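You operate a simulated robot arm through the tools that you are given. There is no shell and no other tool.

Carry out the task below with a simulated two-armed robot. There is one attempt and no reset: what you move stays moved.

## Task
Fetch the tin that says "WAX" from the lace bench top and set it on top of the yellow last. Put the green jar on the hand bench top away on the shelf of the steel table. Take the lid off the black jar and lay it down on the hand bench top. Take the green plug and leave it on the purple tag. Put the yellow heel insole on the mixing bench shelf away on the hand bench top. Open the sole drawer, take the cream heel block from the inside of the sole drawer and put it on top of the cream sole, then shut the drawer. Do these in any order. Set down upright: green jar.

It is judged by the outcome, as a careful person would: the job done as asked, and still so three seconds after it is handed in. It fails if anything else is knocked over, pushed out of place, dropped, spilled or broken. A push-on lid holds only when it is set on centred and level and pressed home; a screw cap is set on level and turned clockwise until tight.

## Robot
Two 7-joint arms with two-finger parallel grippers on one trunk, on a base that drives. Base frame: it is fixed to the floor where the robot stands at the start and does not move with it; the origin is under the middle of the robot, x ahead of it, y to its left, z up. Lengths are in mm, angles in rad, forces in N, time in s.
The left shoulder is at the start at [50, 209, 1196], the right one opposite. With the tool pointing down near the work surface each hand reaches from about 260 to 920 mm from the robot's upright axis, wherever it stands, measured 20 degrees to its own side. Places, roughly: black jar [-2500, -1250, 1000]; cream heel block (8x6x5 cm) [-4600, -1700, 700]; cream sole (26x9x3 cm) [-200, -2500, 900]; green jar [-3000, -1750, 1000]; green plug [250, -1750, 750]; hand bench top [-2600, -1800, 800]; purple tag [-1750, 0, 750]; shelf of the steel table [-2400, 2200, 500]; silver tin, teal tin [-1750, -2000, 750]; sole drawer [-4700, -1800, 700]; yellow heel insole [500, -1500, 250]; yellow last [-2000, -2250, 1000]. Payload 4.4 kg a hand.
The tool frame of a hand sits at the grasp point between the pads (the TCP): z along the fingers, y along the line on which they close. The tips reach 23 mm beyond it. Largest opening 94 mm; finger width 38, thickness 10; the body of the gripper, 54 by 96 mm, starts 39 mm behind the TCP.
Orientation is that of the tool frame in the base frame, as a unit quaternion [w, x, y, z]. With the fingers straight down and closing along the base's y, the tool's x points along the base's -x, its y along +y and its z along -z.

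## Interface
- The arms move only by the tool arm_command. It takes "left_moves", "right_moves" or both (then of equal length, played together; a hand with none holds still); each is one flat list of numbers, 7 for each row, row after row: the shift along the tool's x, y, z in units of 150 mm (1.0 is 150 mm), then the turn, a rotation vector about the tool's x, y, z in units of 120 degrees (1.0 is 120 degrees), then the finger opening in mm, from 0 to 94. In form: [x, y, z, rx, ry, rz, hand, x, y, z, rx, ry, rz, hand, ...]. A call has 1 to 20 rows; each row is the pose to reach, as a shift and turn from the pose commanded when the call began, along the tool's axes at that moment. A call with a number of a shift or a turn outside -1 to 1 is refused whole. Each row takes 0.2 s and may step no farther than 50 mm and 0.15 rad from the row before; otherwise, or with a gripper value out of range, the whole call is refused. Where a pose cannot be reached the arm comes as near as it can. A force on the tool above 40 N (or 10 N above the force at the start of the call, whichever is more), or a blocked arm, ends the call early, and 0.2 s more pass. The fingers move at their own pace (about 108 mm/s each) and stop on an object; they squeeze with about 32 N. The grip force told is the motor's: it shows also when the fingers shut on nothing. Time passes only in rows, and 0.2 s behind the last, so rows that repeat a pose let the fingers close. It gives the time, the measured TCP pose, the force on the tool (base axes), the opening and the grip force at its end, in the units of the frame above (readings bear some noise), with the torque about the TCP (base axes, N m) and any sound that the robot's microphone picked up.
- Cameras (640 x 400 px; columns grow to the right, rows downward): "scene" is now at [156.2, 2.1, 1374.9]; the picture's right is [0.03, -1.00, 0.00], its down [-0.49, -0.01, -0.87] and it looks along [0.87, 0.03, -0.49] (base axes); focal length 280 px, centre (320, 200). "left" rides on the left gripper at [86, -16, -74] in its tool frame; the picture's right is [0.18, 0.98, 0.00], its down [-0.58, 0.11, -0.81] and it looks along [-0.79, 0.15, 0.59] (tool axes); focal length 243 px, centre (320, 200). "right" rides on the right gripper at [86, 16, -75] in its tool frame; the picture's right is [-0.18, 0.98, 0.00], its down [-0.58, -0.11, -0.81] and it looks along [-0.79, -0.15, 0.59] (tool axes); focal length 243 px, centre (320, 200). There is no depth. A picture from a camera that has moved, and an enlarged one, comes with that camera's place and axes in the base frame and with its lens.
- camera(camera): a new picture of that camera. No time passes.
- slide_trunk(by): slides the trunk up (or, below 0, down) by that many mm; the arms and the scene camera ride with it, the base frame stays. It gives what a move gives, with no picture.
- drive_base(legs): drives the robot by 1 to 6 legs, each [ahead, left, turn to the left] in mm, mm and rad, along the robot's own axes; the way and the turn of a leg run together, so that a leg with both is an arc; at most 1500 mm and 3.142 rad a leg. The arms and the cameras ride along, it lands a little off, and it stops where it bumps. It gives what a move gives.
- head_to(pan, tilt): turns the head with the scene camera to pan (to the left, within 1.396 rad either way) and tilt (down, from -0.506 to 1.204), counted from straight ahead of the robot. It gives what a move gives.
- inspect(camera, box): a new picture of the part [left, top, right, bottom] of that camera's present view, enlarged. No time passes.
- close_job(): hands the job in; it is judged then, once.

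Nothing tells you exact positions but the pictures and the camera data. Unless the task says otherwise, let go and move clear before handing in.

The tools are called after "Emit:" by a JSON object that holds its "api" and its "payload". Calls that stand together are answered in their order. arm_command: Moves the arms, as the interface text tells. Its arguments: {"type":"object","properties":{"left_moves":{"type":"array","items":{"type":"number"}},"right_moves":{"type":"array","items":{"type":"number"}}},"required":[]} The other tools are called the same way: slide_trunk (by) slides the trunk up or down; drive_base (legs) drives the base; head_to (pan, tilt) turns the head that bears the scene camera; camera (camera) takes a picture; inspect (camera, box) takes an enlarged picture of a part of a camera's view; close_job () hands the job in.

At the start:

```text
time_s: 0.0
left_tcp_pos: [627.0, 293.5, 1078.3]
left_orientation: [0.0, 0.0, 1.0, 0.001]
left_ft_force: [-0.3, -0.1, -0.1]
left_moment: [0.01, -0.02, 0.01]
left_gripper_width: 93.8
left_grip_force: 0.0
right_tcp_pos: [485.6, -162.2, 1092.9]
right_orientation: [0.0, 0.0, 1.0, -0.001]
right_ft_force: [-0.4, -0.2, 0.1]
right_moment: [0.0, 0.02, -0.01]
right_gripper_width: 94.1
right_grip_force: 0.0
trunk travel left (down, up): [-275.0, 288.0]
robot x, y, heading: [2.2, 0.2, -0.0]
head pan, tilt: [0.03, 0.508]
```

scene: 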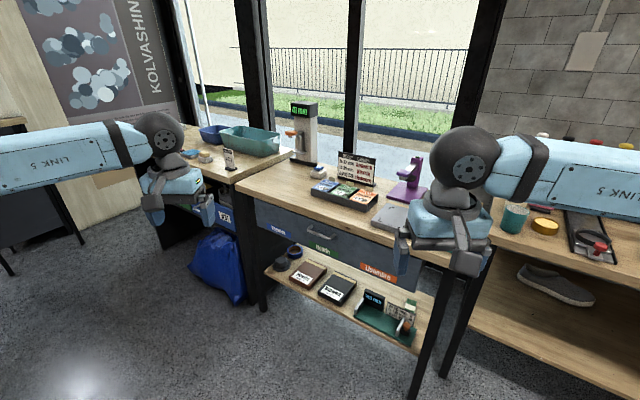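
right: 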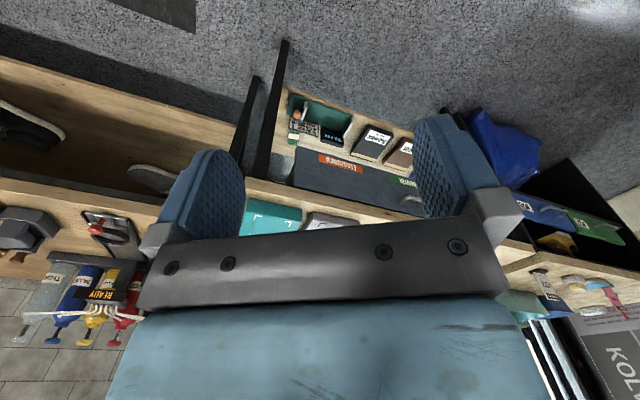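
left: 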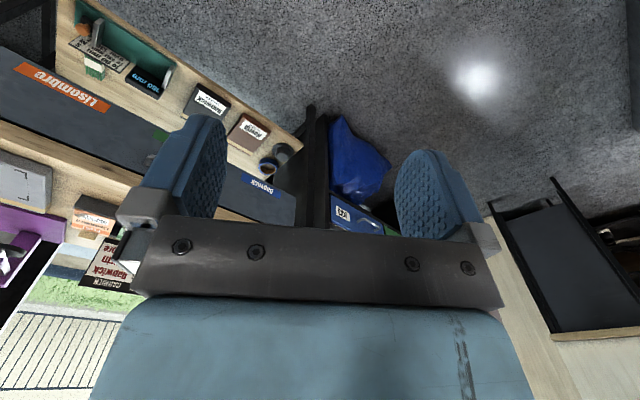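

I see a workshop with several benches in front of me; most targets are behind me and to my right. I'll look around with the head first to map the room.

Emit:
{"api": "head_to", "payload": {"pan": -1.0, "tilt": 0.5}}

Emit:
{"api": "camera", "payload": {"camera": "scene"}}

Emit:
{"api": "head_to", "payload": {"pan": 1.3, "tilt": 0.4}}

Emit:
{"api": "camera", "payload": {"camera": "scene"}}

```text
time_s: 1.3
left_tcp_pos: [626.2, 293.0, 1077.3]
left_orientation: [-0.001, 0.0, 1.0, 0.0]
left_ft_force: [-0.8, -0.1, 0.1]
left_moment: [0.0, 0.02, 0.0]
left_gripper_width: 94.3
left_grip_force: 0.1
right_tcp_pos: [484.0, -161.5, 1091.9]
right_orientation: [0.0, 0.0, 1.0, -0.001]
right_ft_force: [-0.7, -0.7, -0.1]
right_moment: [0.0, -0.01, 0.01]
right_gripper_width: 94.0
right_grip_force: 0.1
trunk travel left (down, up): [-275.0, 288.0]
robot x, y, heading: [-1.6, 0.7, -0.001]
head pan, tilt: [-1.0, 0.499]
```

```text
taken
camera scene: at [114.6, -77.1, 1375.6], right [-0.84, -0.54, 0.0], down [-0.26, 0.4, -0.88], along [0.47, -0.74, -0.48], focal length 280 px, centre (320, 200)
```

scene: 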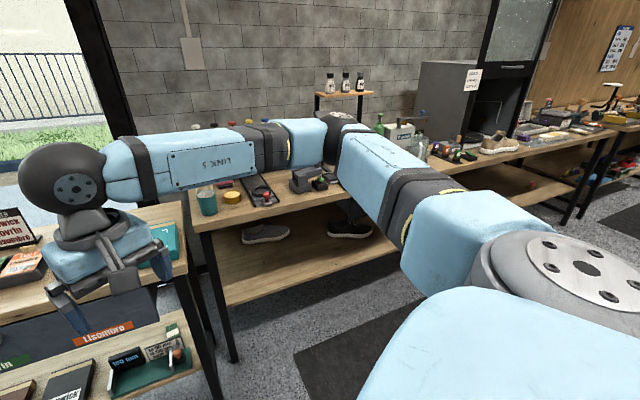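

```text
time_s: 3.4
left_tcp_pos: [625.7, 293.7, 1077.4]
left_orientation: [0.0, -0.001, 1.0, 0.0]
left_ft_force: [-0.5, 0.3, 0.2]
left_moment: [-0.01, 0.04, -0.06]
left_gripper_width: 93.8
left_grip_force: 0.0
right_tcp_pos: [485.0, -162.1, 1093.9]
right_orientation: [0.0, 0.0, 1.0, 0.0]
right_ft_force: [-0.3, 0.1, 0.4]
right_moment: [0.01, 0.02, 0.02]
right_gripper_width: 93.9
right_grip_force: 0.0
trunk travel left (down, up): [-275.0, 288.0]
robot x, y, heading: [0.9, 0.9, -0.002]
head pan, tilt: [1.3, 0.4]
```

```text
taken
camera scene: at [90.2, 88.6, 1384.8], right [0.96, -0.27, 0.0], down [-0.1, -0.37, -0.92], along [0.25, 0.89, -0.39], focal length 280 px, centre (320, 200)
```

scene: 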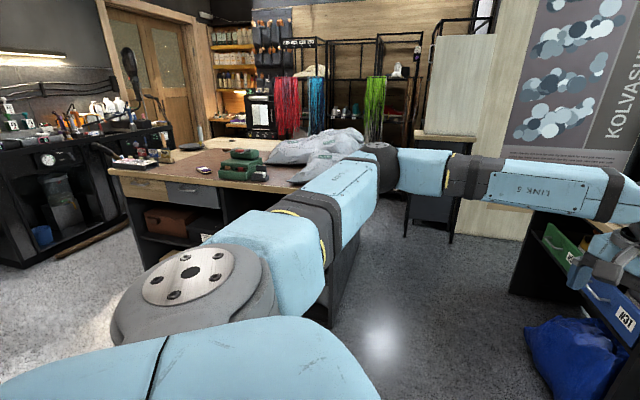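

I can see the big table to the left and benches along the right wall. I'll look to the right at the mixing bench more closely, then plan driving.

Emit:
{"api": "head_to", "payload": {"pan": -1.35, "tilt": 0.5}}

Emit:
{"api": "camera", "payload": {"camera": "scene"}}

Emit:
{"api": "inspect", "payload": {"camera": "scene", "box": [0, 100, 320, 300]}}

Emit:
{"api": "inspect", "payload": {"camera": "scene", "box": [320, 50, 640, 250]}}

```text
time_s: 5.8
left_tcp_pos: [627.9, 294.0, 1077.0]
left_orientation: [0.0, -0.001, 1.0, 0.0]
left_ft_force: [0.1, 0.8, 0.4]
left_moment: [0.01, 0.01, 0.03]
left_gripper_width: 94.1
left_grip_force: 0.1
right_tcp_pos: [485.4, -161.8, 1093.2]
right_orientation: [0.0, -0.001, 1.0, -0.001]
right_ft_force: [0.3, 0.0, 0.1]
right_moment: [-0.01, 0.0, 0.01]
right_gripper_width: 94.0
right_grip_force: 0.1
trunk travel left (down, up): [-275.0, 288.0]
robot x, y, heading: [1.3, -1.6, -0.004]
head pan, tilt: [-1.349, 0.499]
```

```text
taken
camera scene: at [85.5, -89.3, 1375.6], right [-0.98, -0.22, 0.0], down [-0.11, 0.47, -0.88], along [0.19, -0.86, -0.48], focal length 280 px, centre (320, 200)
```

scene: 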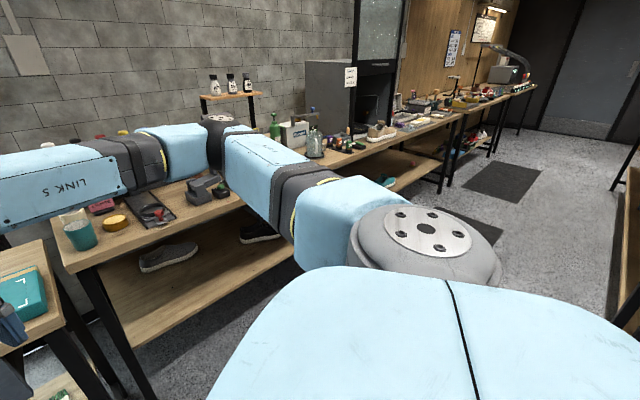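

```text
2.00 times, centred on (160, 200) of scene
camera zoom: at [85.5, -89.3, 1375.6], right [-0.98, -0.22, 0.0], down [-0.11, 0.47, -0.88], along [0.19, -0.86, -0.48], focal length 559 px, centre (640, 200)
```

zoom: 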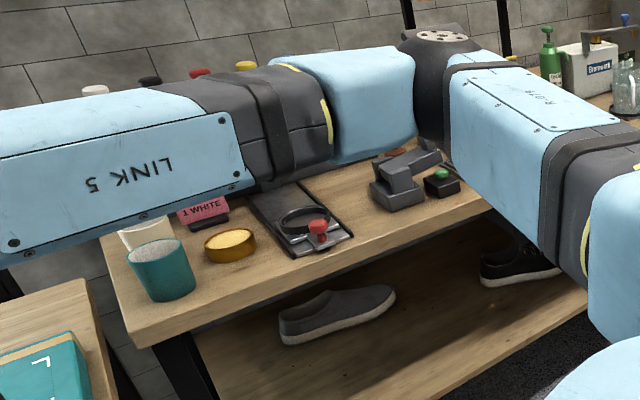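

```text
2.00 times, centred on (480, 150) of scene
camera zoom: at [85.5, -89.3, 1375.6], right [-0.98, -0.22, 0.0], down [-0.11, 0.47, -0.88], along [0.19, -0.86, -0.48], focal length 559 px, centre (0, 300)
```

zoom: 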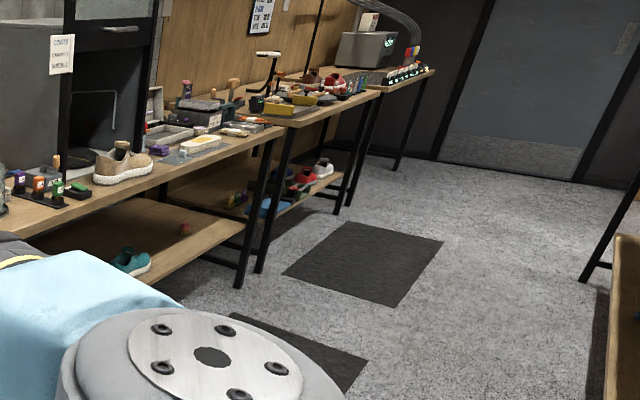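

The benches run diagonally along the right. I'll turn in place to the right to view them better, keeping the arms well above the tops.

Emit:
{"api": "drive_base", "payload": {"legs": [[-300, 0, 0], [0, 0, -1.57]]}}

Emit:
{"api": "head_to", "payload": {"pan": 0.0, "tilt": 0.45}}

Emit:
{"api": "camera", "payload": {"camera": "scene"}}

Emit:
{"api": "head_to", "payload": {"pan": -0.9, "tilt": 0.4}}

Emit:
{"api": "camera", "payload": {"camera": "scene"}}

```text
time_s: 11.7
left_tcp_pos: [-12.6, -628.2, 1075.2]
left_orientation: [0.0, 0.708, 0.706, 0.0]
left_ft_force: [-0.1, 0.2, 0.9]
left_moment: [-0.01, 0.04, 0.0]
left_gripper_width: 94.0
left_grip_force: 0.1
right_tcp_pos: [-468.2, -484.3, 1094.8]
right_orientation: [0.0, 0.71, 0.704, 0.0]
right_ft_force: [-0.1, -0.4, 0.4]
right_moment: [0.02, -0.01, 0.01]
right_gripper_width: 94.1
right_grip_force: 0.0
trunk travel left (down, up): [-275.0, 288.0]
robot x, y, heading: [-301.3, 0.8, -1.578]
head pan, tilt: [-1.349, 0.499]
```

```text
time_s: 13.2
left_tcp_pos: [-12.8, -627.8, 1077.9]
left_orientation: [0.0, 0.709, 0.705, 0.0]
left_ft_force: [0.2, -0.5, 0.4]
left_moment: [-0.01, 0.0, 0.0]
left_gripper_width: 94.4
left_grip_force: 0.1
right_tcp_pos: [-468.4, -484.2, 1092.9]
right_orientation: [0.0, 0.709, 0.705, 0.0]
right_ft_force: [-0.3, 0.5, 0.6]
right_moment: [-0.01, 0.0, 0.0]
right_gripper_width: 93.9
right_grip_force: 0.1
trunk travel left (down, up): [-275.0, 288.0]
robot x, y, heading: [-303.5, 1.1, -1.577]
head pan, tilt: [0.0, 0.45]
```

```text
taken
camera scene: at [-305.8, -160.1, 1380.1], right [-1.0, 0.01, 0.0], down [0.0, 0.44, -0.9], along [-0.01, -0.9, -0.44], focal length 280 px, centre (320, 200)
```

scene: 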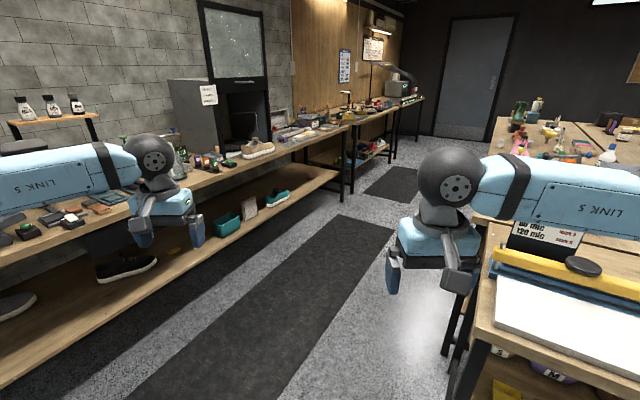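

```text
time_s: 14.4
left_tcp_pos: [-13.5, -628.4, 1077.7]
left_orientation: [0.0, 0.709, 0.705, 0.0]
left_ft_force: [-0.9, 0.8, -0.3]
left_moment: [0.01, -0.04, -0.03]
left_gripper_width: 93.9
left_grip_force: 0.2
right_tcp_pos: [-467.3, -485.1, 1093.4]
right_orientation: [0.0, 0.709, 0.705, -0.001]
right_ft_force: [-0.5, 0.5, 0.5]
right_moment: [-0.04, 0.03, -0.02]
right_gripper_width: 93.8
right_grip_force: 0.1
trunk travel left (down, up): [-275.0, 288.0]
robot x, y, heading: [-303.3, -0.6, -1.579]
head pan, tilt: [-0.901, 0.4]
```

```text
taken
camera scene: at [-378.1, -125.3, 1384.8], right [-0.62, 0.79, 0.0], down [0.31, 0.24, -0.92], along [-0.73, -0.57, -0.39], focal length 280 px, centre (320, 200)
```

scene: 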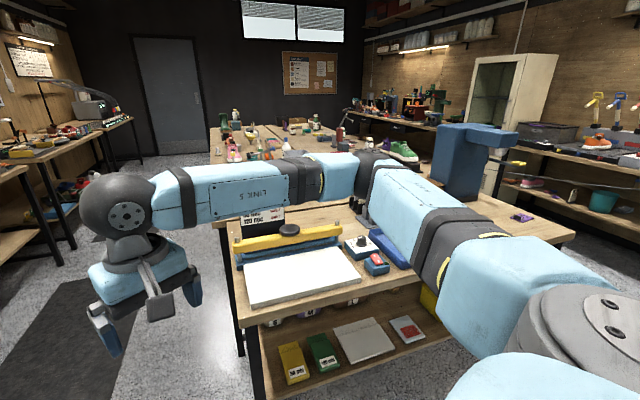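

I now see the left-hand long bench with plugs, and a central island. I'll inspect the left bench and shelf for the green plug and the yellow insole.

Emit:
{"api": "head_to", "payload": {"pan": 0.4, "tilt": 0.5}}

Emit:
{"api": "inspect", "payload": {"camera": "scene", "box": [320, 100, 640, 300]}}

Emit:
{"api": "inspect", "payload": {"camera": "scene", "box": [100, 150, 420, 350]}}

```text
time_s: 15.9
left_tcp_pos: [-14.0, -629.0, 1078.5]
left_orientation: [0.0, 0.709, 0.705, 0.0]
left_ft_force: [-0.4, 0.0, 0.5]
left_moment: [-0.02, -0.02, 0.0]
left_gripper_width: 94.3
left_grip_force: 0.1
right_tcp_pos: [-467.1, -484.4, 1093.7]
right_orientation: [0.0, 0.709, 0.705, 0.0]
right_ft_force: [0.8, 0.0, 0.4]
right_moment: [0.03, 0.01, -0.01]
right_gripper_width: 94.0
right_grip_force: 0.0
trunk travel left (down, up): [-275.0, 288.0]
robot x, y, heading: [-306.1, 0.2, -1.576]
head pan, tilt: [0.4, 0.499]
```

```text
2.00 times, centred on (480, 200) of scene
camera zoom: at [-270.4, -152.3, 1375.7], right [-0.92, -0.38, 0.0], down [-0.18, 0.44, -0.88], along [0.34, -0.81, -0.48], focal length 559 px, centre (0, 200)
```

zoom: 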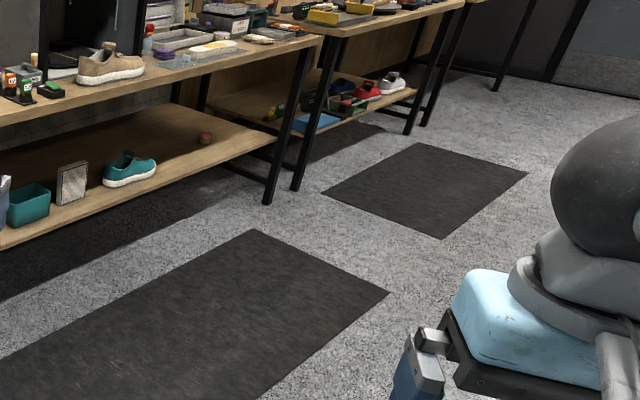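

```text
2.00 times, centred on (260, 250) of scene
camera zoom: at [-270.4, -152.3, 1375.7], right [-0.92, -0.38, 0.0], down [-0.18, 0.44, -0.88], along [0.34, -0.81, -0.48], focal length 559 px, centre (440, 100)
```

zoom: 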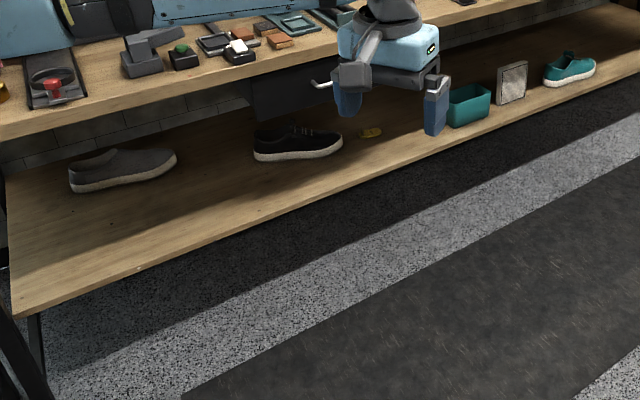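

The yellow insole is on the shelf of the diagonal bench at about (535, -1490, 420), and the plugs are on its top. I'll drive toward that bench and face it squarely.

Emit:
{"api": "drive_base", "payload": {"legs": [[800, 50, 0], [0, 0, 1.017]]}}

Emit:
{"api": "head_to", "payload": {"pan": 0.0, "tilt": 0.6}}

Emit:
{"api": "camera", "payload": {"camera": "scene"}}

Emit:
{"api": "camera", "payload": {"camera": "left"}}

Emit:
{"api": "camera", "payload": {"camera": "right"}}

```text
time_s: 22.7
left_tcp_pos: [424.6, -892.4, 1077.9]
left_orientation: [0.001, 0.283, 0.959, 0.0]
left_ft_force: [0.4, -0.1, 0.1]
left_moment: [0.03, 0.02, -0.01]
left_gripper_width: 94.0
left_grip_force: 0.0
right_tcp_pos: [58.5, -1197.7, 1093.8]
right_orientation: [-0.001, 0.284, 0.959, -0.001]
right_ft_force: [0.2, -0.1, 0.0]
right_moment: [0.05, -0.02, 0.02]
right_gripper_width: 93.8
right_grip_force: 0.1
trunk travel left (down, up): [-275.0, 288.0]
robot x, y, heading: [-258.7, -799.6, -0.581]
head pan, tilt: [0.4, 0.499]
```

```text
time_s: 23.6
left_tcp_pos: [423.3, -892.4, 1077.4]
left_orientation: [-0.001, 0.283, 0.959, 0.0]
left_ft_force: [0.6, 0.0, 0.4]
left_moment: [-0.02, 0.01, 0.02]
left_gripper_width: 93.7
left_grip_force: 0.1
right_tcp_pos: [57.1, -1198.0, 1093.5]
right_orientation: [0.0, 0.285, 0.959, 0.0]
right_ft_force: [0.0, 0.6, 0.7]
right_moment: [0.01, 0.01, 0.04]
right_gripper_width: 94.1
right_grip_force: 0.1
trunk travel left (down, up): [-275.0, 288.0]
robot x, y, heading: [-264.0, -797.6, -0.569]
head pan, tilt: [0.0, 0.6]
```

```text
taken
camera scene: at [-132.1, -883.5, 1366.6], right [-0.54, -0.84, 0.0], down [-0.47, 0.31, -0.83], along [0.69, -0.45, -0.56], focal length 280 px, centre (320, 200)
```

scene: 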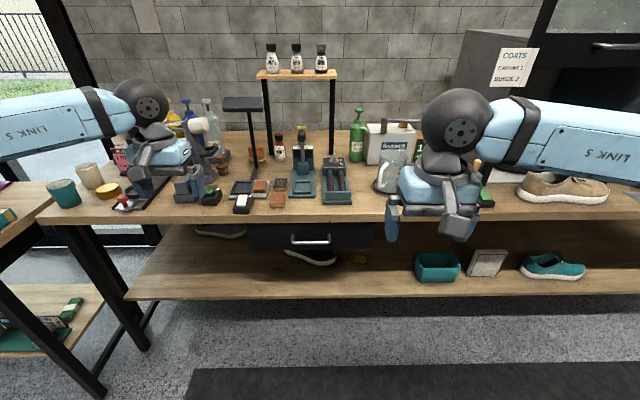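

```text
taken
camera left: at [343.6, -859.3, 1151.7], right [0.38, 0.93, 0.0], down [0.55, -0.22, 0.81], along [0.75, -0.31, -0.59], focal length 243 px, centre (320, 200)
```

left: 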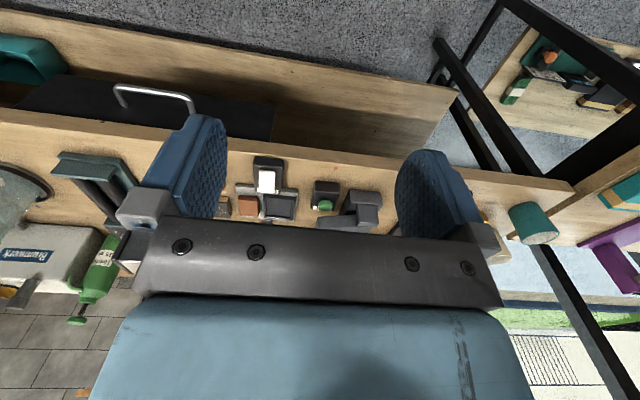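

```text
taken
camera right: at [-5.1, -1137.2, 1166.7], right [0.69, 0.72, 0.0], down [0.43, -0.41, 0.81], along [0.58, -0.56, -0.59], focal length 243 px, centre (320, 200)
```

right: 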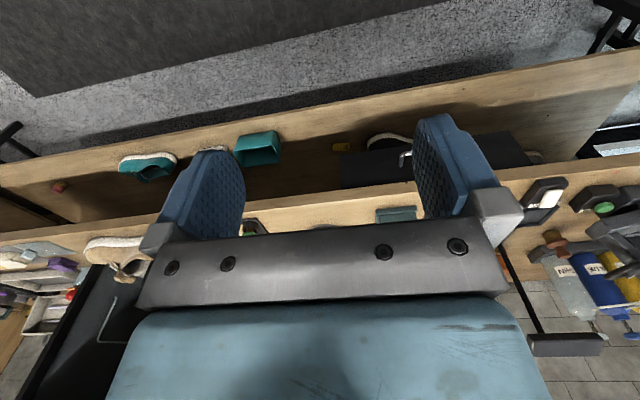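

The insole appears on the shelf just right of the under-bench drawer. I'll zoom in on it and on the plug rack near the right hand.

Emit:
{"api": "inspect", "payload": {"camera": "scene", "box": [310, 235, 410, 298]}}

Emit:
{"api": "inspect", "payload": {"camera": "right", "box": [290, 110, 390, 173]}}

Emit:
{"api": "inspect", "payload": {"camera": "scene", "box": [440, 120, 640, 245]}}

```text
6.35 times, centred on (360, 266) of scene
camera zoom: at [-132.1, -883.5, 1366.6], right [-0.54, -0.84, 0.0], down [-0.47, 0.31, -0.83], along [0.69, -0.45, -0.56], focal length 1776 px, centre (66, -222)
```

zoom: 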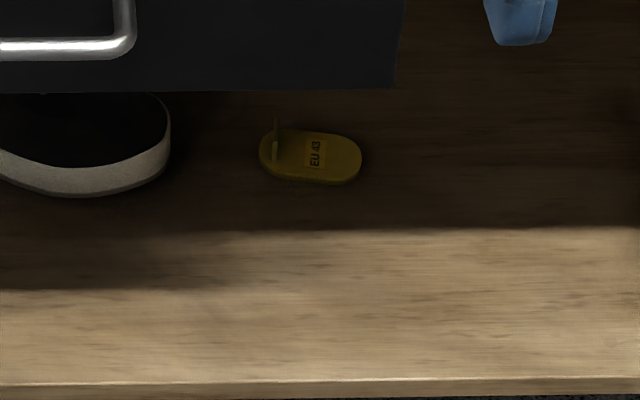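

```text
6.35 times, centred on (340, 142) of right
camera zoom: at [-5.1, -1137.2, 1166.7], right [0.69, 0.72, 0.0], down [0.43, -0.41, 0.81], along [0.58, -0.56, -0.59], focal length 1540 px, centre (193, 571)
```

zoom: 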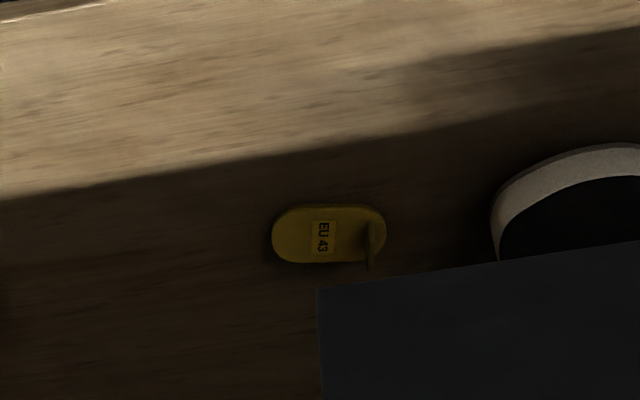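

```text
3.20 times, centred on (540, 182) of scene
camera zoom: at [-132.1, -883.5, 1366.6], right [-0.54, -0.84, 0.0], down [-0.47, 0.31, -0.83], along [0.69, -0.45, -0.56], focal length 895 px, centre (-384, 256)
```

zoom: 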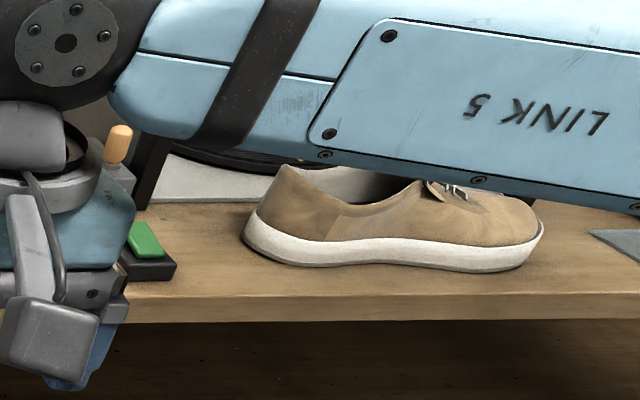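

The insole is a small pad ("EU 43") with an upright pull tab at its left end, at roughly (545, -1520, 410). I'll retract both arms to get a clear view and be able to approach the bench.

Emit:
{"api": "arm_command", "payload": {"left_moves": [0.33, 0, 0, 0, 0, 0, 94, 0.66, 0, 0, 0, 0, 0, 94, 1.0, 0, 0, 0, 0, 0, 94], "right_moves": [0.33, 0, 0, 0, 0, 0, 94, 0.66, 0, 0, 0, 0, 0, 94, 0.9, 0, 0, 0, 0, 0, 94]}}

Emit:
{"api": "arm_command", "payload": {"left_moves": [0.33, 0, 0, 0, 0, 0, 94, 0.66, 0, 0, 0, 0, 0, 94, 0.9, 0, 0, 0, 0, 0, 94]}}

Emit:
{"api": "camera", "payload": {"camera": "scene"}}

Emit:
{"api": "inspect", "payload": {"camera": "scene", "box": [360, 120, 520, 220]}}

```text
refused: row 3 steps farther than a row can; nothing moved
```

```text
time_s: 24.4
left_tcp_pos: [309.2, -817.5, 1077.7]
left_orientation: [0.001, 0.283, 0.959, 0.0]
left_ft_force: [0.8, 0.6, -0.4]
left_moment: [-0.03, -0.01, 0.01]
left_gripper_width: 94.0
left_grip_force: 0.0
right_tcp_pos: [58.3, -1197.1, 1093.3]
right_orientation: [0.0, 0.284, 0.959, 0.0]
right_ft_force: [-0.4, 0.1, 0.2]
right_moment: [0.05, -0.02, 0.0]
right_gripper_width: 93.8
right_grip_force: 0.0
trunk travel left (down, up): [-275.0, 288.0]
robot x, y, heading: [-260.5, -797.1, -0.573]
head pan, tilt: [0.0, 0.6]
```

```text
taken
camera scene: at [-132.6, -882.8, 1366.7], right [-0.54, -0.84, 0.0], down [-0.47, 0.31, -0.83], along [0.69, -0.45, -0.56], focal length 280 px, centre (320, 200)
```

scene: 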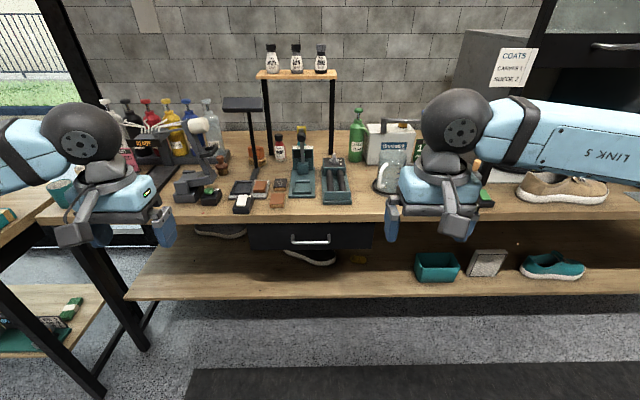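

```text
4.00 times, centred on (440, 170) of scene
camera zoom: at [-132.6, -882.8, 1366.7], right [-0.54, -0.84, 0.0], down [-0.47, 0.31, -0.83], along [0.69, -0.45, -0.56], focal length 1118 px, centre (-160, 320)
```

zoom: 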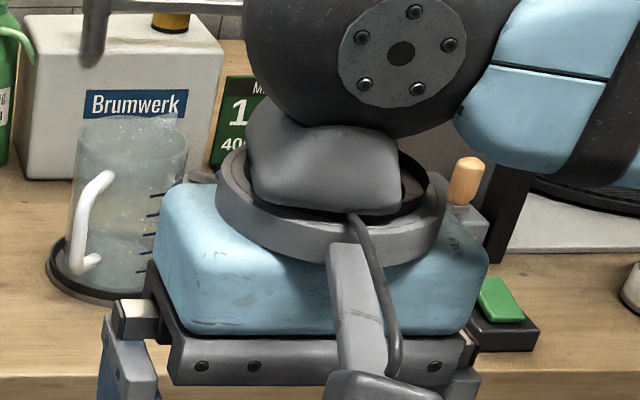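

The left arm retracted; I'll pull both back a little further so they don't block the view, then look again.

Emit:
{"api": "arm_command", "payload": {"left_moves": [0.33, 0, 0, 0, 0, 0, 94, 0.66, 0, 0, 0, 0, 0, 94, 0.99, 0, 0, 0, 0, 0, 94], "right_moves": [0.33, 0, 0, 0, 0, 0, 94, 0.66, -0.2, 0, 0, 0, 0, 94, 0.9, -0.4, 0, 0, 0, 0, 94]}}

Emit:
{"api": "camera", "payload": {"camera": "scene"}}

Emit:
{"api": "inspect", "payload": {"camera": "scene", "box": [400, 120, 560, 220]}}

```text
refused: row 2 steps farther than a row can; nothing moved
```

```text
taken
camera scene: at [-132.6, -882.8, 1366.7], right [-0.54, -0.84, 0.0], down [-0.47, 0.31, -0.83], along [0.69, -0.45, -0.56], focal length 280 px, centre (320, 200)
```

scene: 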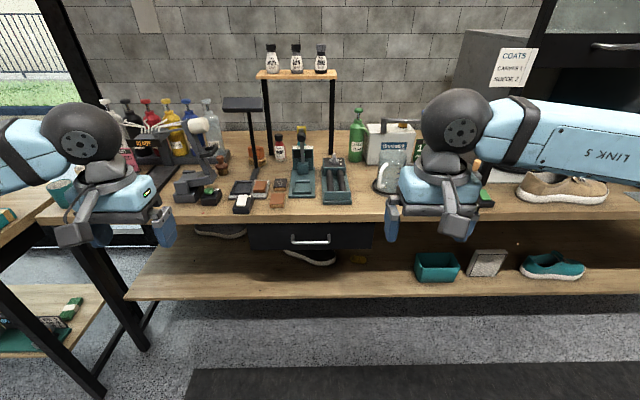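

```text
4.00 times, centred on (480, 170) of scene
camera zoom: at [-132.6, -882.8, 1366.7], right [-0.54, -0.84, 0.0], down [-0.47, 0.31, -0.83], along [0.69, -0.45, -0.56], focal length 1118 px, centre (-320, 320)
```

zoom: 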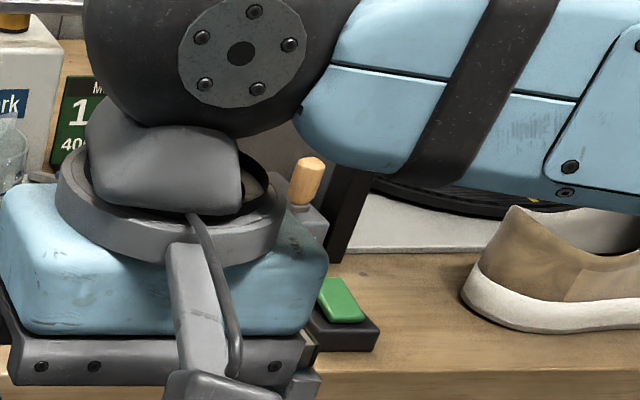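

Need smaller combined steps. I'll retry the retraction.

Emit:
{"api": "arm_command", "payload": {"left_moves": [0.3, 0, 0, 0, 0, 0, 94, 0.6, 0, 0, 0, 0, 0, 94, 0.9, 0, 0, 0, 0, 0, 94], "right_moves": [0.3, -0.1, 0, 0, 0, 0, 94, 0.6, -0.2, 0, 0, 0, 0, 94, 0.9, -0.3, 0, 0, 0, 0, 94]}}

Emit:
{"api": "camera", "payload": {"camera": "scene"}}

Emit:
{"api": "inspect", "payload": {"camera": "scene", "box": [400, 120, 560, 220]}}

```text
time_s: 25.2
left_tcp_pos: [196.4, -743.2, 1078.8]
left_orientation: [0.001, 0.283, 0.959, 0.0]
left_ft_force: [-0.7, -0.2, 1.3]
left_moment: [0.0, -0.05, -0.02]
left_gripper_width: 94.0
left_grip_force: 0.1
right_tcp_pos: [-80.3, -1160.9, 1093.3]
right_orientation: [0.001, 0.284, 0.959, 0.0]
right_ft_force: [0.2, -0.8, 0.9]
right_moment: [-0.04, -0.05, 0.0]
right_gripper_width: 93.8
right_grip_force: 0.2
trunk travel left (down, up): [-275.0, 288.0]
robot x, y, heading: [-260.5, -794.6, -0.575]
head pan, tilt: [0.0, 0.6]
```

```text
taken
camera scene: at [-134.4, -882.7, 1367.0], right [-0.54, -0.84, 0.0], down [-0.47, 0.31, -0.83], along [0.69, -0.45, -0.56], focal length 280 px, centre (320, 200)
```

scene: 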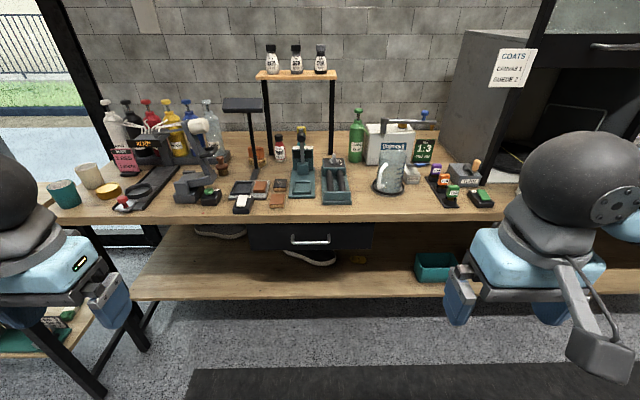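

```text
4.00 times, centred on (480, 170) of scene
camera zoom: at [-134.4, -882.7, 1367.0], right [-0.54, -0.84, 0.0], down [-0.47, 0.31, -0.83], along [0.69, -0.45, -0.56], focal length 1118 px, centre (-320, 320)
```

zoom: 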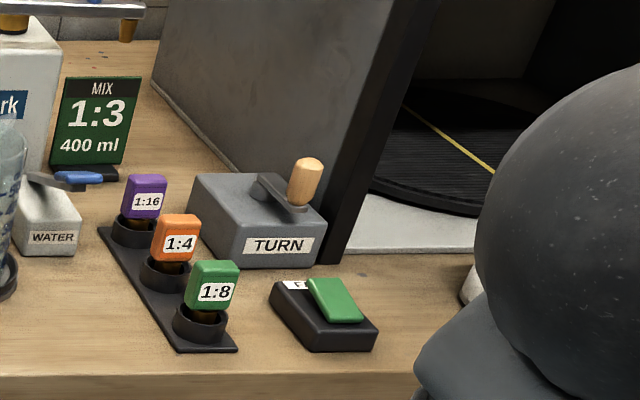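

I found the green plug: a green "1:8" handle in the front socket of a three-plug rack at about (257, -1634, 900). I'll drive so the plug is reachable by the right hand and the insole by the left.

Emit:
{"api": "drive_base", "payload": {"legs": [[0, -352, 0], [200, 0, 0]]}}

Emit:
{"api": "head_to", "payload": {"pan": 0.0, "tilt": 0.75}}

Emit:
{"api": "camera", "payload": {"camera": "scene"}}

Emit:
{"api": "inspect", "payload": {"camera": "scene", "box": [280, 80, 440, 180]}}

```text
time_s: 30.0
left_tcp_pos: [175.3, -1147.0, 1077.3]
left_orientation: [0.0, 0.284, 0.959, 0.0]
left_ft_force: [-0.6, 0.1, -0.2]
left_moment: [0.0, -0.01, -0.01]
left_gripper_width: 94.3
left_grip_force: 0.0
right_tcp_pos: [-103.5, -1564.9, 1092.9]
right_orientation: [0.0, 0.285, 0.958, 0.0]
right_ft_force: [1.1, -1.2, -0.4]
right_moment: [0.0, -0.02, 0.02]
right_gripper_width: 93.7
right_grip_force: 0.1
trunk travel left (down, up): [-275.0, 288.0]
robot x, y, heading: [-282.5, -1199.2, -0.579]
head pan, tilt: [0.0, 0.6]
```

```text
time_s: 30.7
left_tcp_pos: [172.4, -1146.8, 1077.2]
left_orientation: [0.0, 0.284, 0.959, 0.0]
left_ft_force: [0.7, 0.1, -0.1]
left_moment: [0.0, 0.02, -0.04]
left_gripper_width: 94.2
left_grip_force: 0.0
right_tcp_pos: [-104.2, -1563.8, 1092.4]
right_orientation: [0.0, 0.285, 0.959, 0.0]
right_ft_force: [-0.2, -0.1, 0.1]
right_moment: [-0.02, -0.02, -0.05]
right_gripper_width: 94.2
right_grip_force: 0.0
trunk travel left (down, up): [-275.0, 288.0]
robot x, y, heading: [-284.0, -1200.9, -0.576]
head pan, tilt: [0.0, 0.75]
```

```text
taken
camera scene: at [-161.2, -1282.5, 1353.7], right [-0.55, -0.84, 0.0], down [-0.57, 0.37, -0.73], along [0.61, -0.4, -0.68], focal length 280 px, centre (320, 200)
```

scene: 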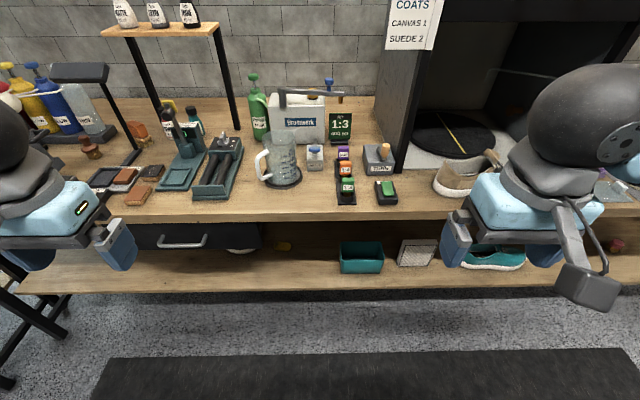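

```text
4.00 times, centred on (360, 130) of scene
camera zoom: at [-161.2, -1282.5, 1353.7], right [-0.55, -0.84, 0.0], down [-0.57, 0.37, -0.73], along [0.61, -0.4, -0.68], focal length 1118 px, centre (160, 480)
```

zoom: 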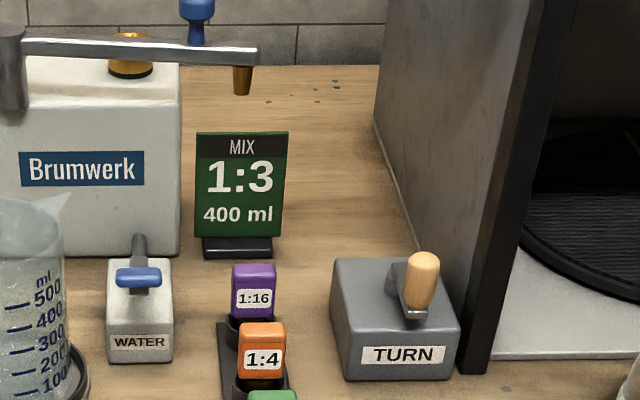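

The rack is now directly ahead. I'll zoom on the green plug to fix its position.

Emit:
{"api": "inspect", "payload": {"camera": "scene", "box": [310, 130, 410, 212]}}

Emit:
{"api": "camera", "payload": {"camera": "right"}}

Emit:
{"api": "camera", "payload": {"camera": "left"}}

```text
4.88 times, centred on (360, 171) of scene
camera zoom: at [-161.2, -1282.5, 1353.7], right [-0.55, -0.84, 0.0], down [-0.57, 0.37, -0.73], along [0.61, -0.4, -0.68], focal length 1364 px, centre (125, 342)
```

zoom: 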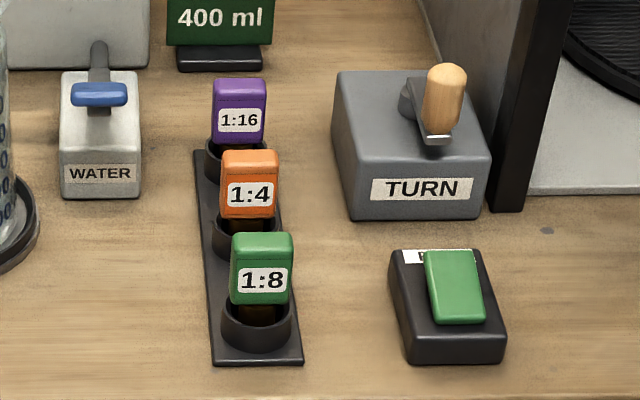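

```text
taken
camera right: at [-167.3, -1503.7, 1166.1], right [0.69, 0.72, 0.0], down [0.43, -0.41, 0.81], along [0.58, -0.56, -0.59], focal length 243 px, centre (320, 200)
```

right: 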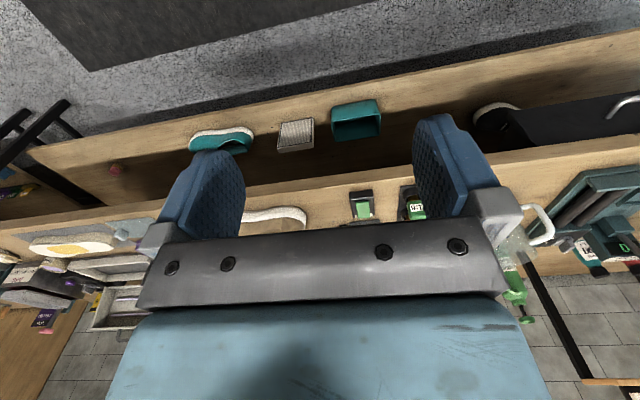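

```text
taken
camera left: at [93.3, -1114.3, 1151.8], right [0.38, 0.92, 0.0], down [0.55, -0.23, 0.81], along [0.75, -0.31, -0.59], focal length 243 px, centre (320, 200)
```

left: 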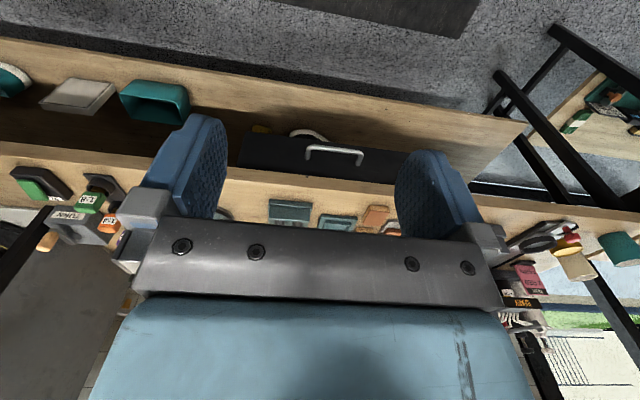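

The plug's handle is at about (268, -1647, 887); the right hand will go above it with fingers closing sideways along the bench length. I'll move there at height first.

Emit:
{"api": "arm_command", "payload": {"right_moves": [-0.25, 0.1, 0, 0, 0, 0, 70, -0.5, 0.2, 0, 0, 0, 0, 70, -0.75, 0.3, 0, 0, 0, 0, 70, -1, 0.4, 0, 0, 0, 0, 70]}}

Emit:
{"api": "arm_command", "payload": {"right_moves": [-0.25, 0.1, 0, 0, 0, 0, 70, -0.5, 0.2, 0, 0, 0, 0, 70, -0.75, 0.3, 0, 0, 0, 0, 70, -1, 0.4, 0, 0, 0, 0, 70]}}

Emit:
{"api": "arm_command", "payload": {"right_moves": [-0.2, 0.05, 0, 0, 0, 0, 70, -0.383, 0.087, 0, 0, 0, 0, 70, -0.383, 0.087, 0, 0, 0, 0, 70]}}

Emit:
{"api": "camera", "payload": {"camera": "right"}}

Emit:
{"api": "camera", "payload": {"camera": "scene"}}

```text
time_s: 31.7
left_tcp_pos: [174.8, -1147.1, 1076.7]
left_orientation: [0.0, 0.284, 0.959, 0.001]
left_ft_force: [-0.6, -0.2, -0.9]
left_moment: [0.01, 0.0, 0.0]
left_gripper_width: 93.9
left_grip_force: 0.1
right_tcp_pos: [55.5, -1596.1, 1094.6]
right_orientation: [0.0, 0.284, 0.959, -0.001]
right_ft_force: [0.7, 0.3, -0.7]
right_moment: [-0.02, -0.01, 0.02]
right_gripper_width: 70.2
right_grip_force: 0.1
trunk travel left (down, up): [-275.0, 288.0]
robot x, y, heading: [-285.1, -1198.8, -0.578]
head pan, tilt: [0.0, 0.75]
```

```text
time_s: 32.7
left_tcp_pos: [174.5, -1147.1, 1077.2]
left_orientation: [0.0, 0.283, 0.959, -0.001]
left_ft_force: [-0.3, 0.2, -0.3]
left_moment: [-0.01, 0.05, -0.02]
left_gripper_width: 93.9
left_grip_force: 0.0
right_tcp_pos: [214.3, -1628.0, 1093.4]
right_orientation: [-0.001, 0.284, 0.959, -0.001]
right_ft_force: [0.6, 0.1, -0.6]
right_moment: [-0.01, -0.04, 0.0]
right_gripper_width: 70.0
right_grip_force: 0.0
trunk travel left (down, up): [-275.0, 288.0]
robot x, y, heading: [-285.8, -1203.0, -0.578]
head pan, tilt: [0.0, 0.75]
```

```text
time_s: 33.5
left_tcp_pos: [172.9, -1146.8, 1078.0]
left_orientation: [0.0, 0.284, 0.959, 0.0]
left_ft_force: [-0.6, 0.3, -1.4]
left_moment: [0.0, 0.05, -0.03]
left_gripper_width: 94.1
left_grip_force: 0.0
right_tcp_pos: [267.9, -1648.5, 1093.5]
right_orientation: [0.0, 0.284, 0.959, -0.001]
right_ft_force: [0.0, -0.1, 0.2]
right_moment: [0.01, 0.01, 0.03]
right_gripper_width: 70.0
right_grip_force: 0.2
trunk travel left (down, up): [-275.0, 288.0]
robot x, y, heading: [-286.6, -1202.6, -0.579]
head pan, tilt: [0.0, 0.75]
```

```text
taken
camera right: at [204.8, -1587.4, 1166.7], right [0.69, 0.72, 0.0], down [0.43, -0.41, 0.81], along [0.58, -0.56, -0.59], focal length 243 px, centre (320, 200)
```

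right: 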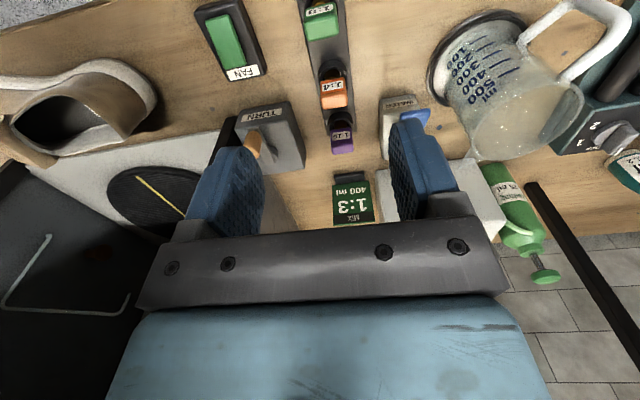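

```text
taken
camera scene: at [-161.3, -1282.7, 1353.7], right [-0.55, -0.84, 0.0], down [-0.57, 0.37, -0.73], along [0.61, -0.4, -0.68], focal length 280 px, centre (320, 200)
```

scene: 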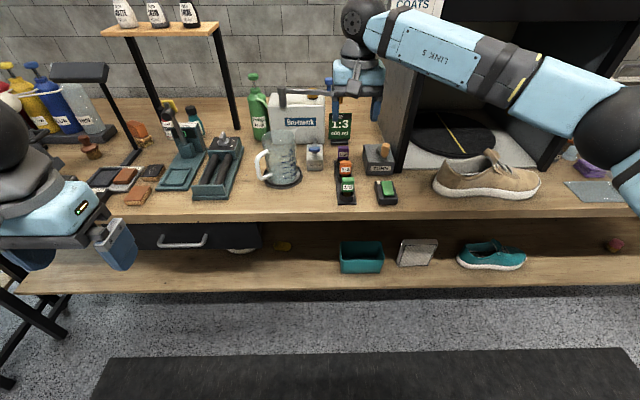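

Alignment checks out: the plug lies straight below the right hand. Descending in two steps.

Emit:
{"api": "arm_command", "payload": {"right_moves": [0, 0, 0.3, 0, 0, 0, 66, 0, 0, 0.6, 0, 0, 0, 66, 0, 0, 0.85, 0, 0, 0, 66, 0, 0, 1.0, 0, 0, 0, 66, 0, 0, 1.0, 0, 0, 0, 66]}}

Emit:
{"api": "inspect", "payload": {"camera": "right", "box": [220, 0, 420, 125]}}

Emit:
{"api": "inspect", "payload": {"camera": "scene", "box": [290, 110, 410, 210]}}

```text
time_s: 34.7
left_tcp_pos: [174.3, -1147.5, 1077.4]
left_orientation: [0.0, 0.284, 0.959, 0.001]
left_ft_force: [-0.8, 0.8, -0.3]
left_moment: [0.02, -0.02, 0.0]
left_gripper_width: 93.8
left_grip_force: 0.0
right_tcp_pos: [269.0, -1648.6, 941.8]
right_orientation: [0.0, 0.286, 0.958, 0.0]
right_ft_force: [0.0, -0.7, -0.4]
right_moment: [0.01, 0.02, -0.01]
right_gripper_width: 65.9
right_grip_force: 0.0
trunk travel left (down, up): [-275.0, 288.0]
robot x, y, heading: [-283.2, -1198.0, -0.578]
head pan, tilt: [0.0, 0.75]
```

```text
3.20 times, centred on (320, 62) of right
camera zoom: at [204.9, -1587.6, 1015.6], right [0.69, 0.72, 0.0], down [0.43, -0.41, 0.81], along [0.58, -0.56, -0.59], focal length 776 px, centre (320, 640)
```

zoom: 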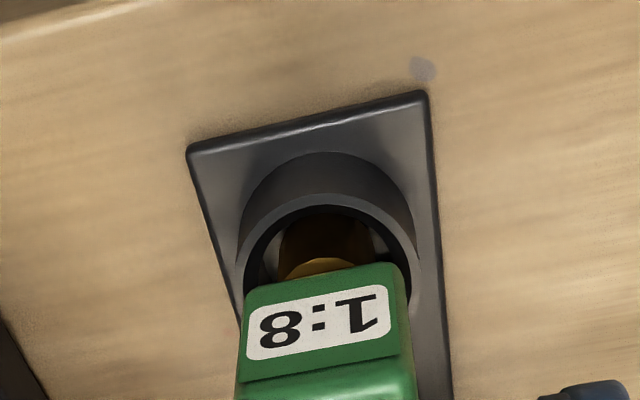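

```text
4.00 times, centred on (350, 160) of scene
camera zoom: at [-161.2, -1282.4, 1353.7], right [-0.55, -0.84, 0.0], down [-0.57, 0.37, -0.73], along [0.61, -0.4, -0.68], focal length 1118 px, centre (200, 360)
```

zoom: 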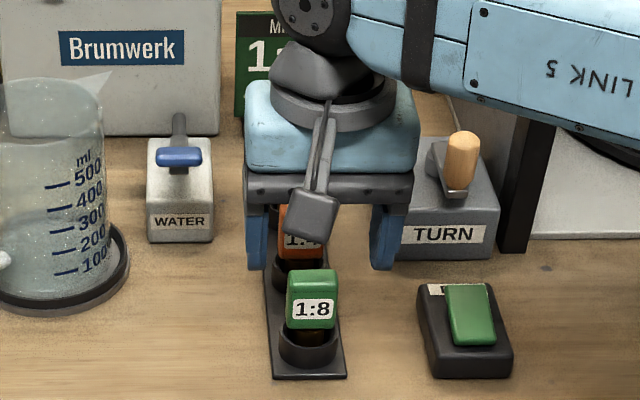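

Fingers straddle the plug nicely. Descending the last 50 mm and closing.

Emit:
{"api": "arm_command", "payload": {"right_moves": [0, 0, 0.17, 0, 0, 0, 66, 0, 0, 0.33, 0, 0, 0, 66, 0, 0, 0.33, 0, 0, 0, 66]}}

Emit:
{"api": "inspect", "payload": {"camera": "scene", "box": [290, 110, 410, 210]}}

Emit:
{"api": "camera", "payload": {"camera": "right"}}

```text
time_s: 35.5
left_tcp_pos: [174.2, -1147.9, 1077.1]
left_orientation: [0.0, 0.284, 0.959, 0.0]
left_ft_force: [-0.4, 0.2, 0.2]
left_moment: [0.02, 0.0, 0.0]
left_gripper_width: 94.1
left_grip_force: 0.1
right_tcp_pos: [267.8, -1648.3, 892.2]
right_orientation: [0.0, 0.284, 0.959, 0.0]
right_ft_force: [-0.4, 0.7, -0.4]
right_moment: [0.0, 0.04, -0.01]
right_gripper_width: 66.3
right_grip_force: 0.0
trunk travel left (down, up): [-275.0, 288.0]
robot x, y, heading: [-286.5, -1196.3, -0.578]
head pan, tilt: [0.0, 0.75]
```

```text
4.00 times, centred on (350, 160) of scene
camera zoom: at [-161.2, -1282.4, 1353.7], right [-0.55, -0.84, 0.0], down [-0.57, 0.37, -0.73], along [0.61, -0.4, -0.68], focal length 1118 px, centre (200, 360)
```

zoom: 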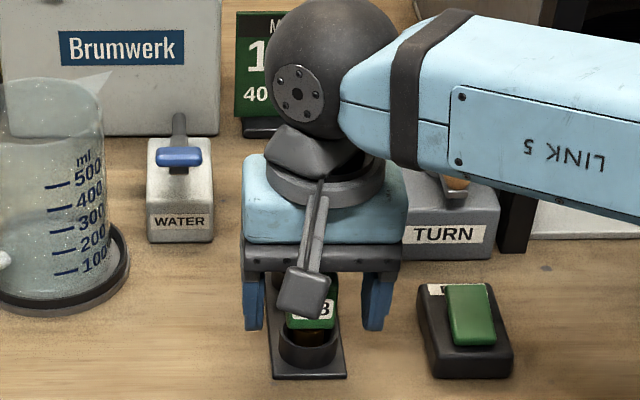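

```text
taken
camera right: at [205.0, -1587.2, 965.9], right [0.69, 0.72, 0.0], down [0.43, -0.41, 0.81], along [0.58, -0.56, -0.59], focal length 243 px, centre (320, 200)
```

right: 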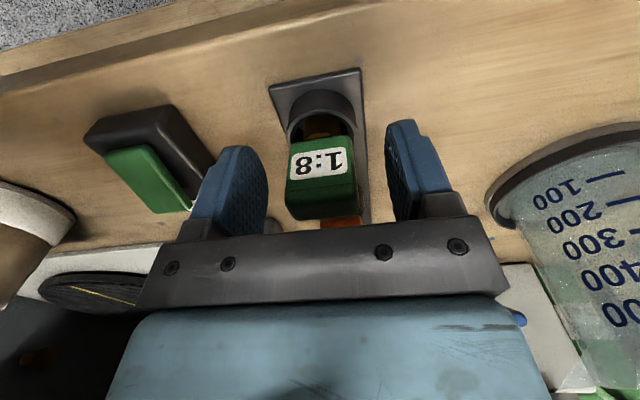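

The handle is centered between the fingers. Closing.

Emit:
{"api": "arm_command", "payload": {"right_moves": [0, 0, 0, 0, 0, 0, 40, 0, 0, 0, 0, 0, 0, 20, 0, 0, 0, 0, 0, 0, 20, 0, 0, 0, 0, 0, 0, 20]}}

```text
time_s: 36.5
left_tcp_pos: [174.7, -1147.4, 1078.0]
left_orientation: [0.0, 0.284, 0.959, 0.0]
left_ft_force: [-0.3, 0.2, -0.3]
left_moment: [-0.01, 0.0, 0.01]
left_gripper_width: 93.8
left_grip_force: 0.0
right_tcp_pos: [267.7, -1648.6, 891.7]
right_orientation: [0.0, 0.285, 0.959, 0.0]
right_ft_force: [0.6, 0.7, 0.6]
right_moment: [0.02, -0.03, 0.0]
right_gripper_width: 31.6
right_grip_force: 31.9
trunk travel left (down, up): [-275.0, 288.0]
robot x, y, heading: [-284.7, -1199.2, -0.576]
head pan, tilt: [0.0, 0.75]
```

Gripped at 31.6 mm width. Lifting straight up.

Emit:
{"api": "arm_command", "payload": {"right_moves": [0, 0, -0.1, 0, 0, 0, 20, 0, 0, -0.3, 0, 0, 0, 20, 0, 0, -0.6, 0, 0, 0, 20, 0, 0, -0.9, 0, 0, 0, 20, 0, 0, -1.0, 0, 0, 0, 20]}}

Emit:
{"api": "camera", "payload": {"camera": "scene"}}

Emit:
{"api": "camera", "payload": {"camera": "right"}}

```text
time_s: 37.7
left_tcp_pos: [173.2, -1147.9, 1076.3]
left_orientation: [0.0, 0.284, 0.959, 0.0]
left_ft_force: [-0.9, -1.1, -0.1]
left_moment: [-0.01, 0.0, -0.02]
left_gripper_width: 94.2
left_grip_force: 0.2
right_tcp_pos: [267.9, -1647.9, 1043.7]
right_orientation: [0.001, 0.284, 0.959, 0.0]
right_ft_force: [0.0, -0.8, -0.5]
right_moment: [0.01, 0.01, 0.01]
right_gripper_width: 31.5
right_grip_force: 32.3
trunk travel left (down, up): [-275.0, 288.0]
robot x, y, heading: [-282.7, -1198.3, -0.577]
head pan, tilt: [0.0, 0.75]
```

```text
taken
camera scene: at [-161.0, -1282.6, 1353.6], right [-0.55, -0.84, 0.0], down [-0.57, 0.37, -0.73], along [0.61, -0.4, -0.68], focal length 280 px, centre (320, 200)
```

scene: 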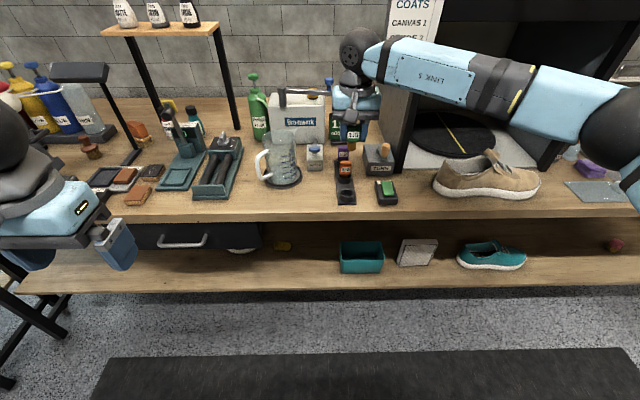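

```text
taken
camera right: at [205.4, -1587.3, 1116.9], right [0.69, 0.72, 0.0], down [0.43, -0.41, 0.81], along [0.58, -0.56, -0.59], focal length 243 px, centre (320, 200)
```

right: 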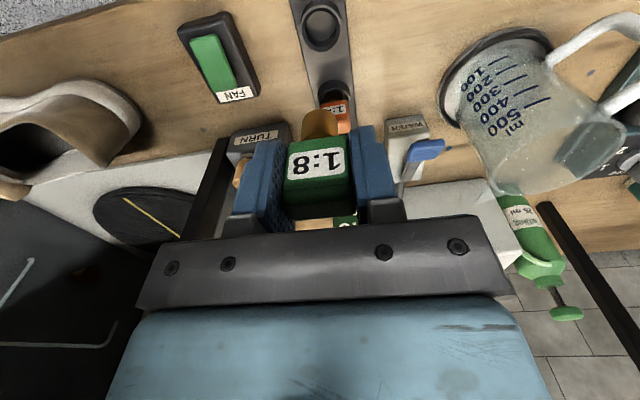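

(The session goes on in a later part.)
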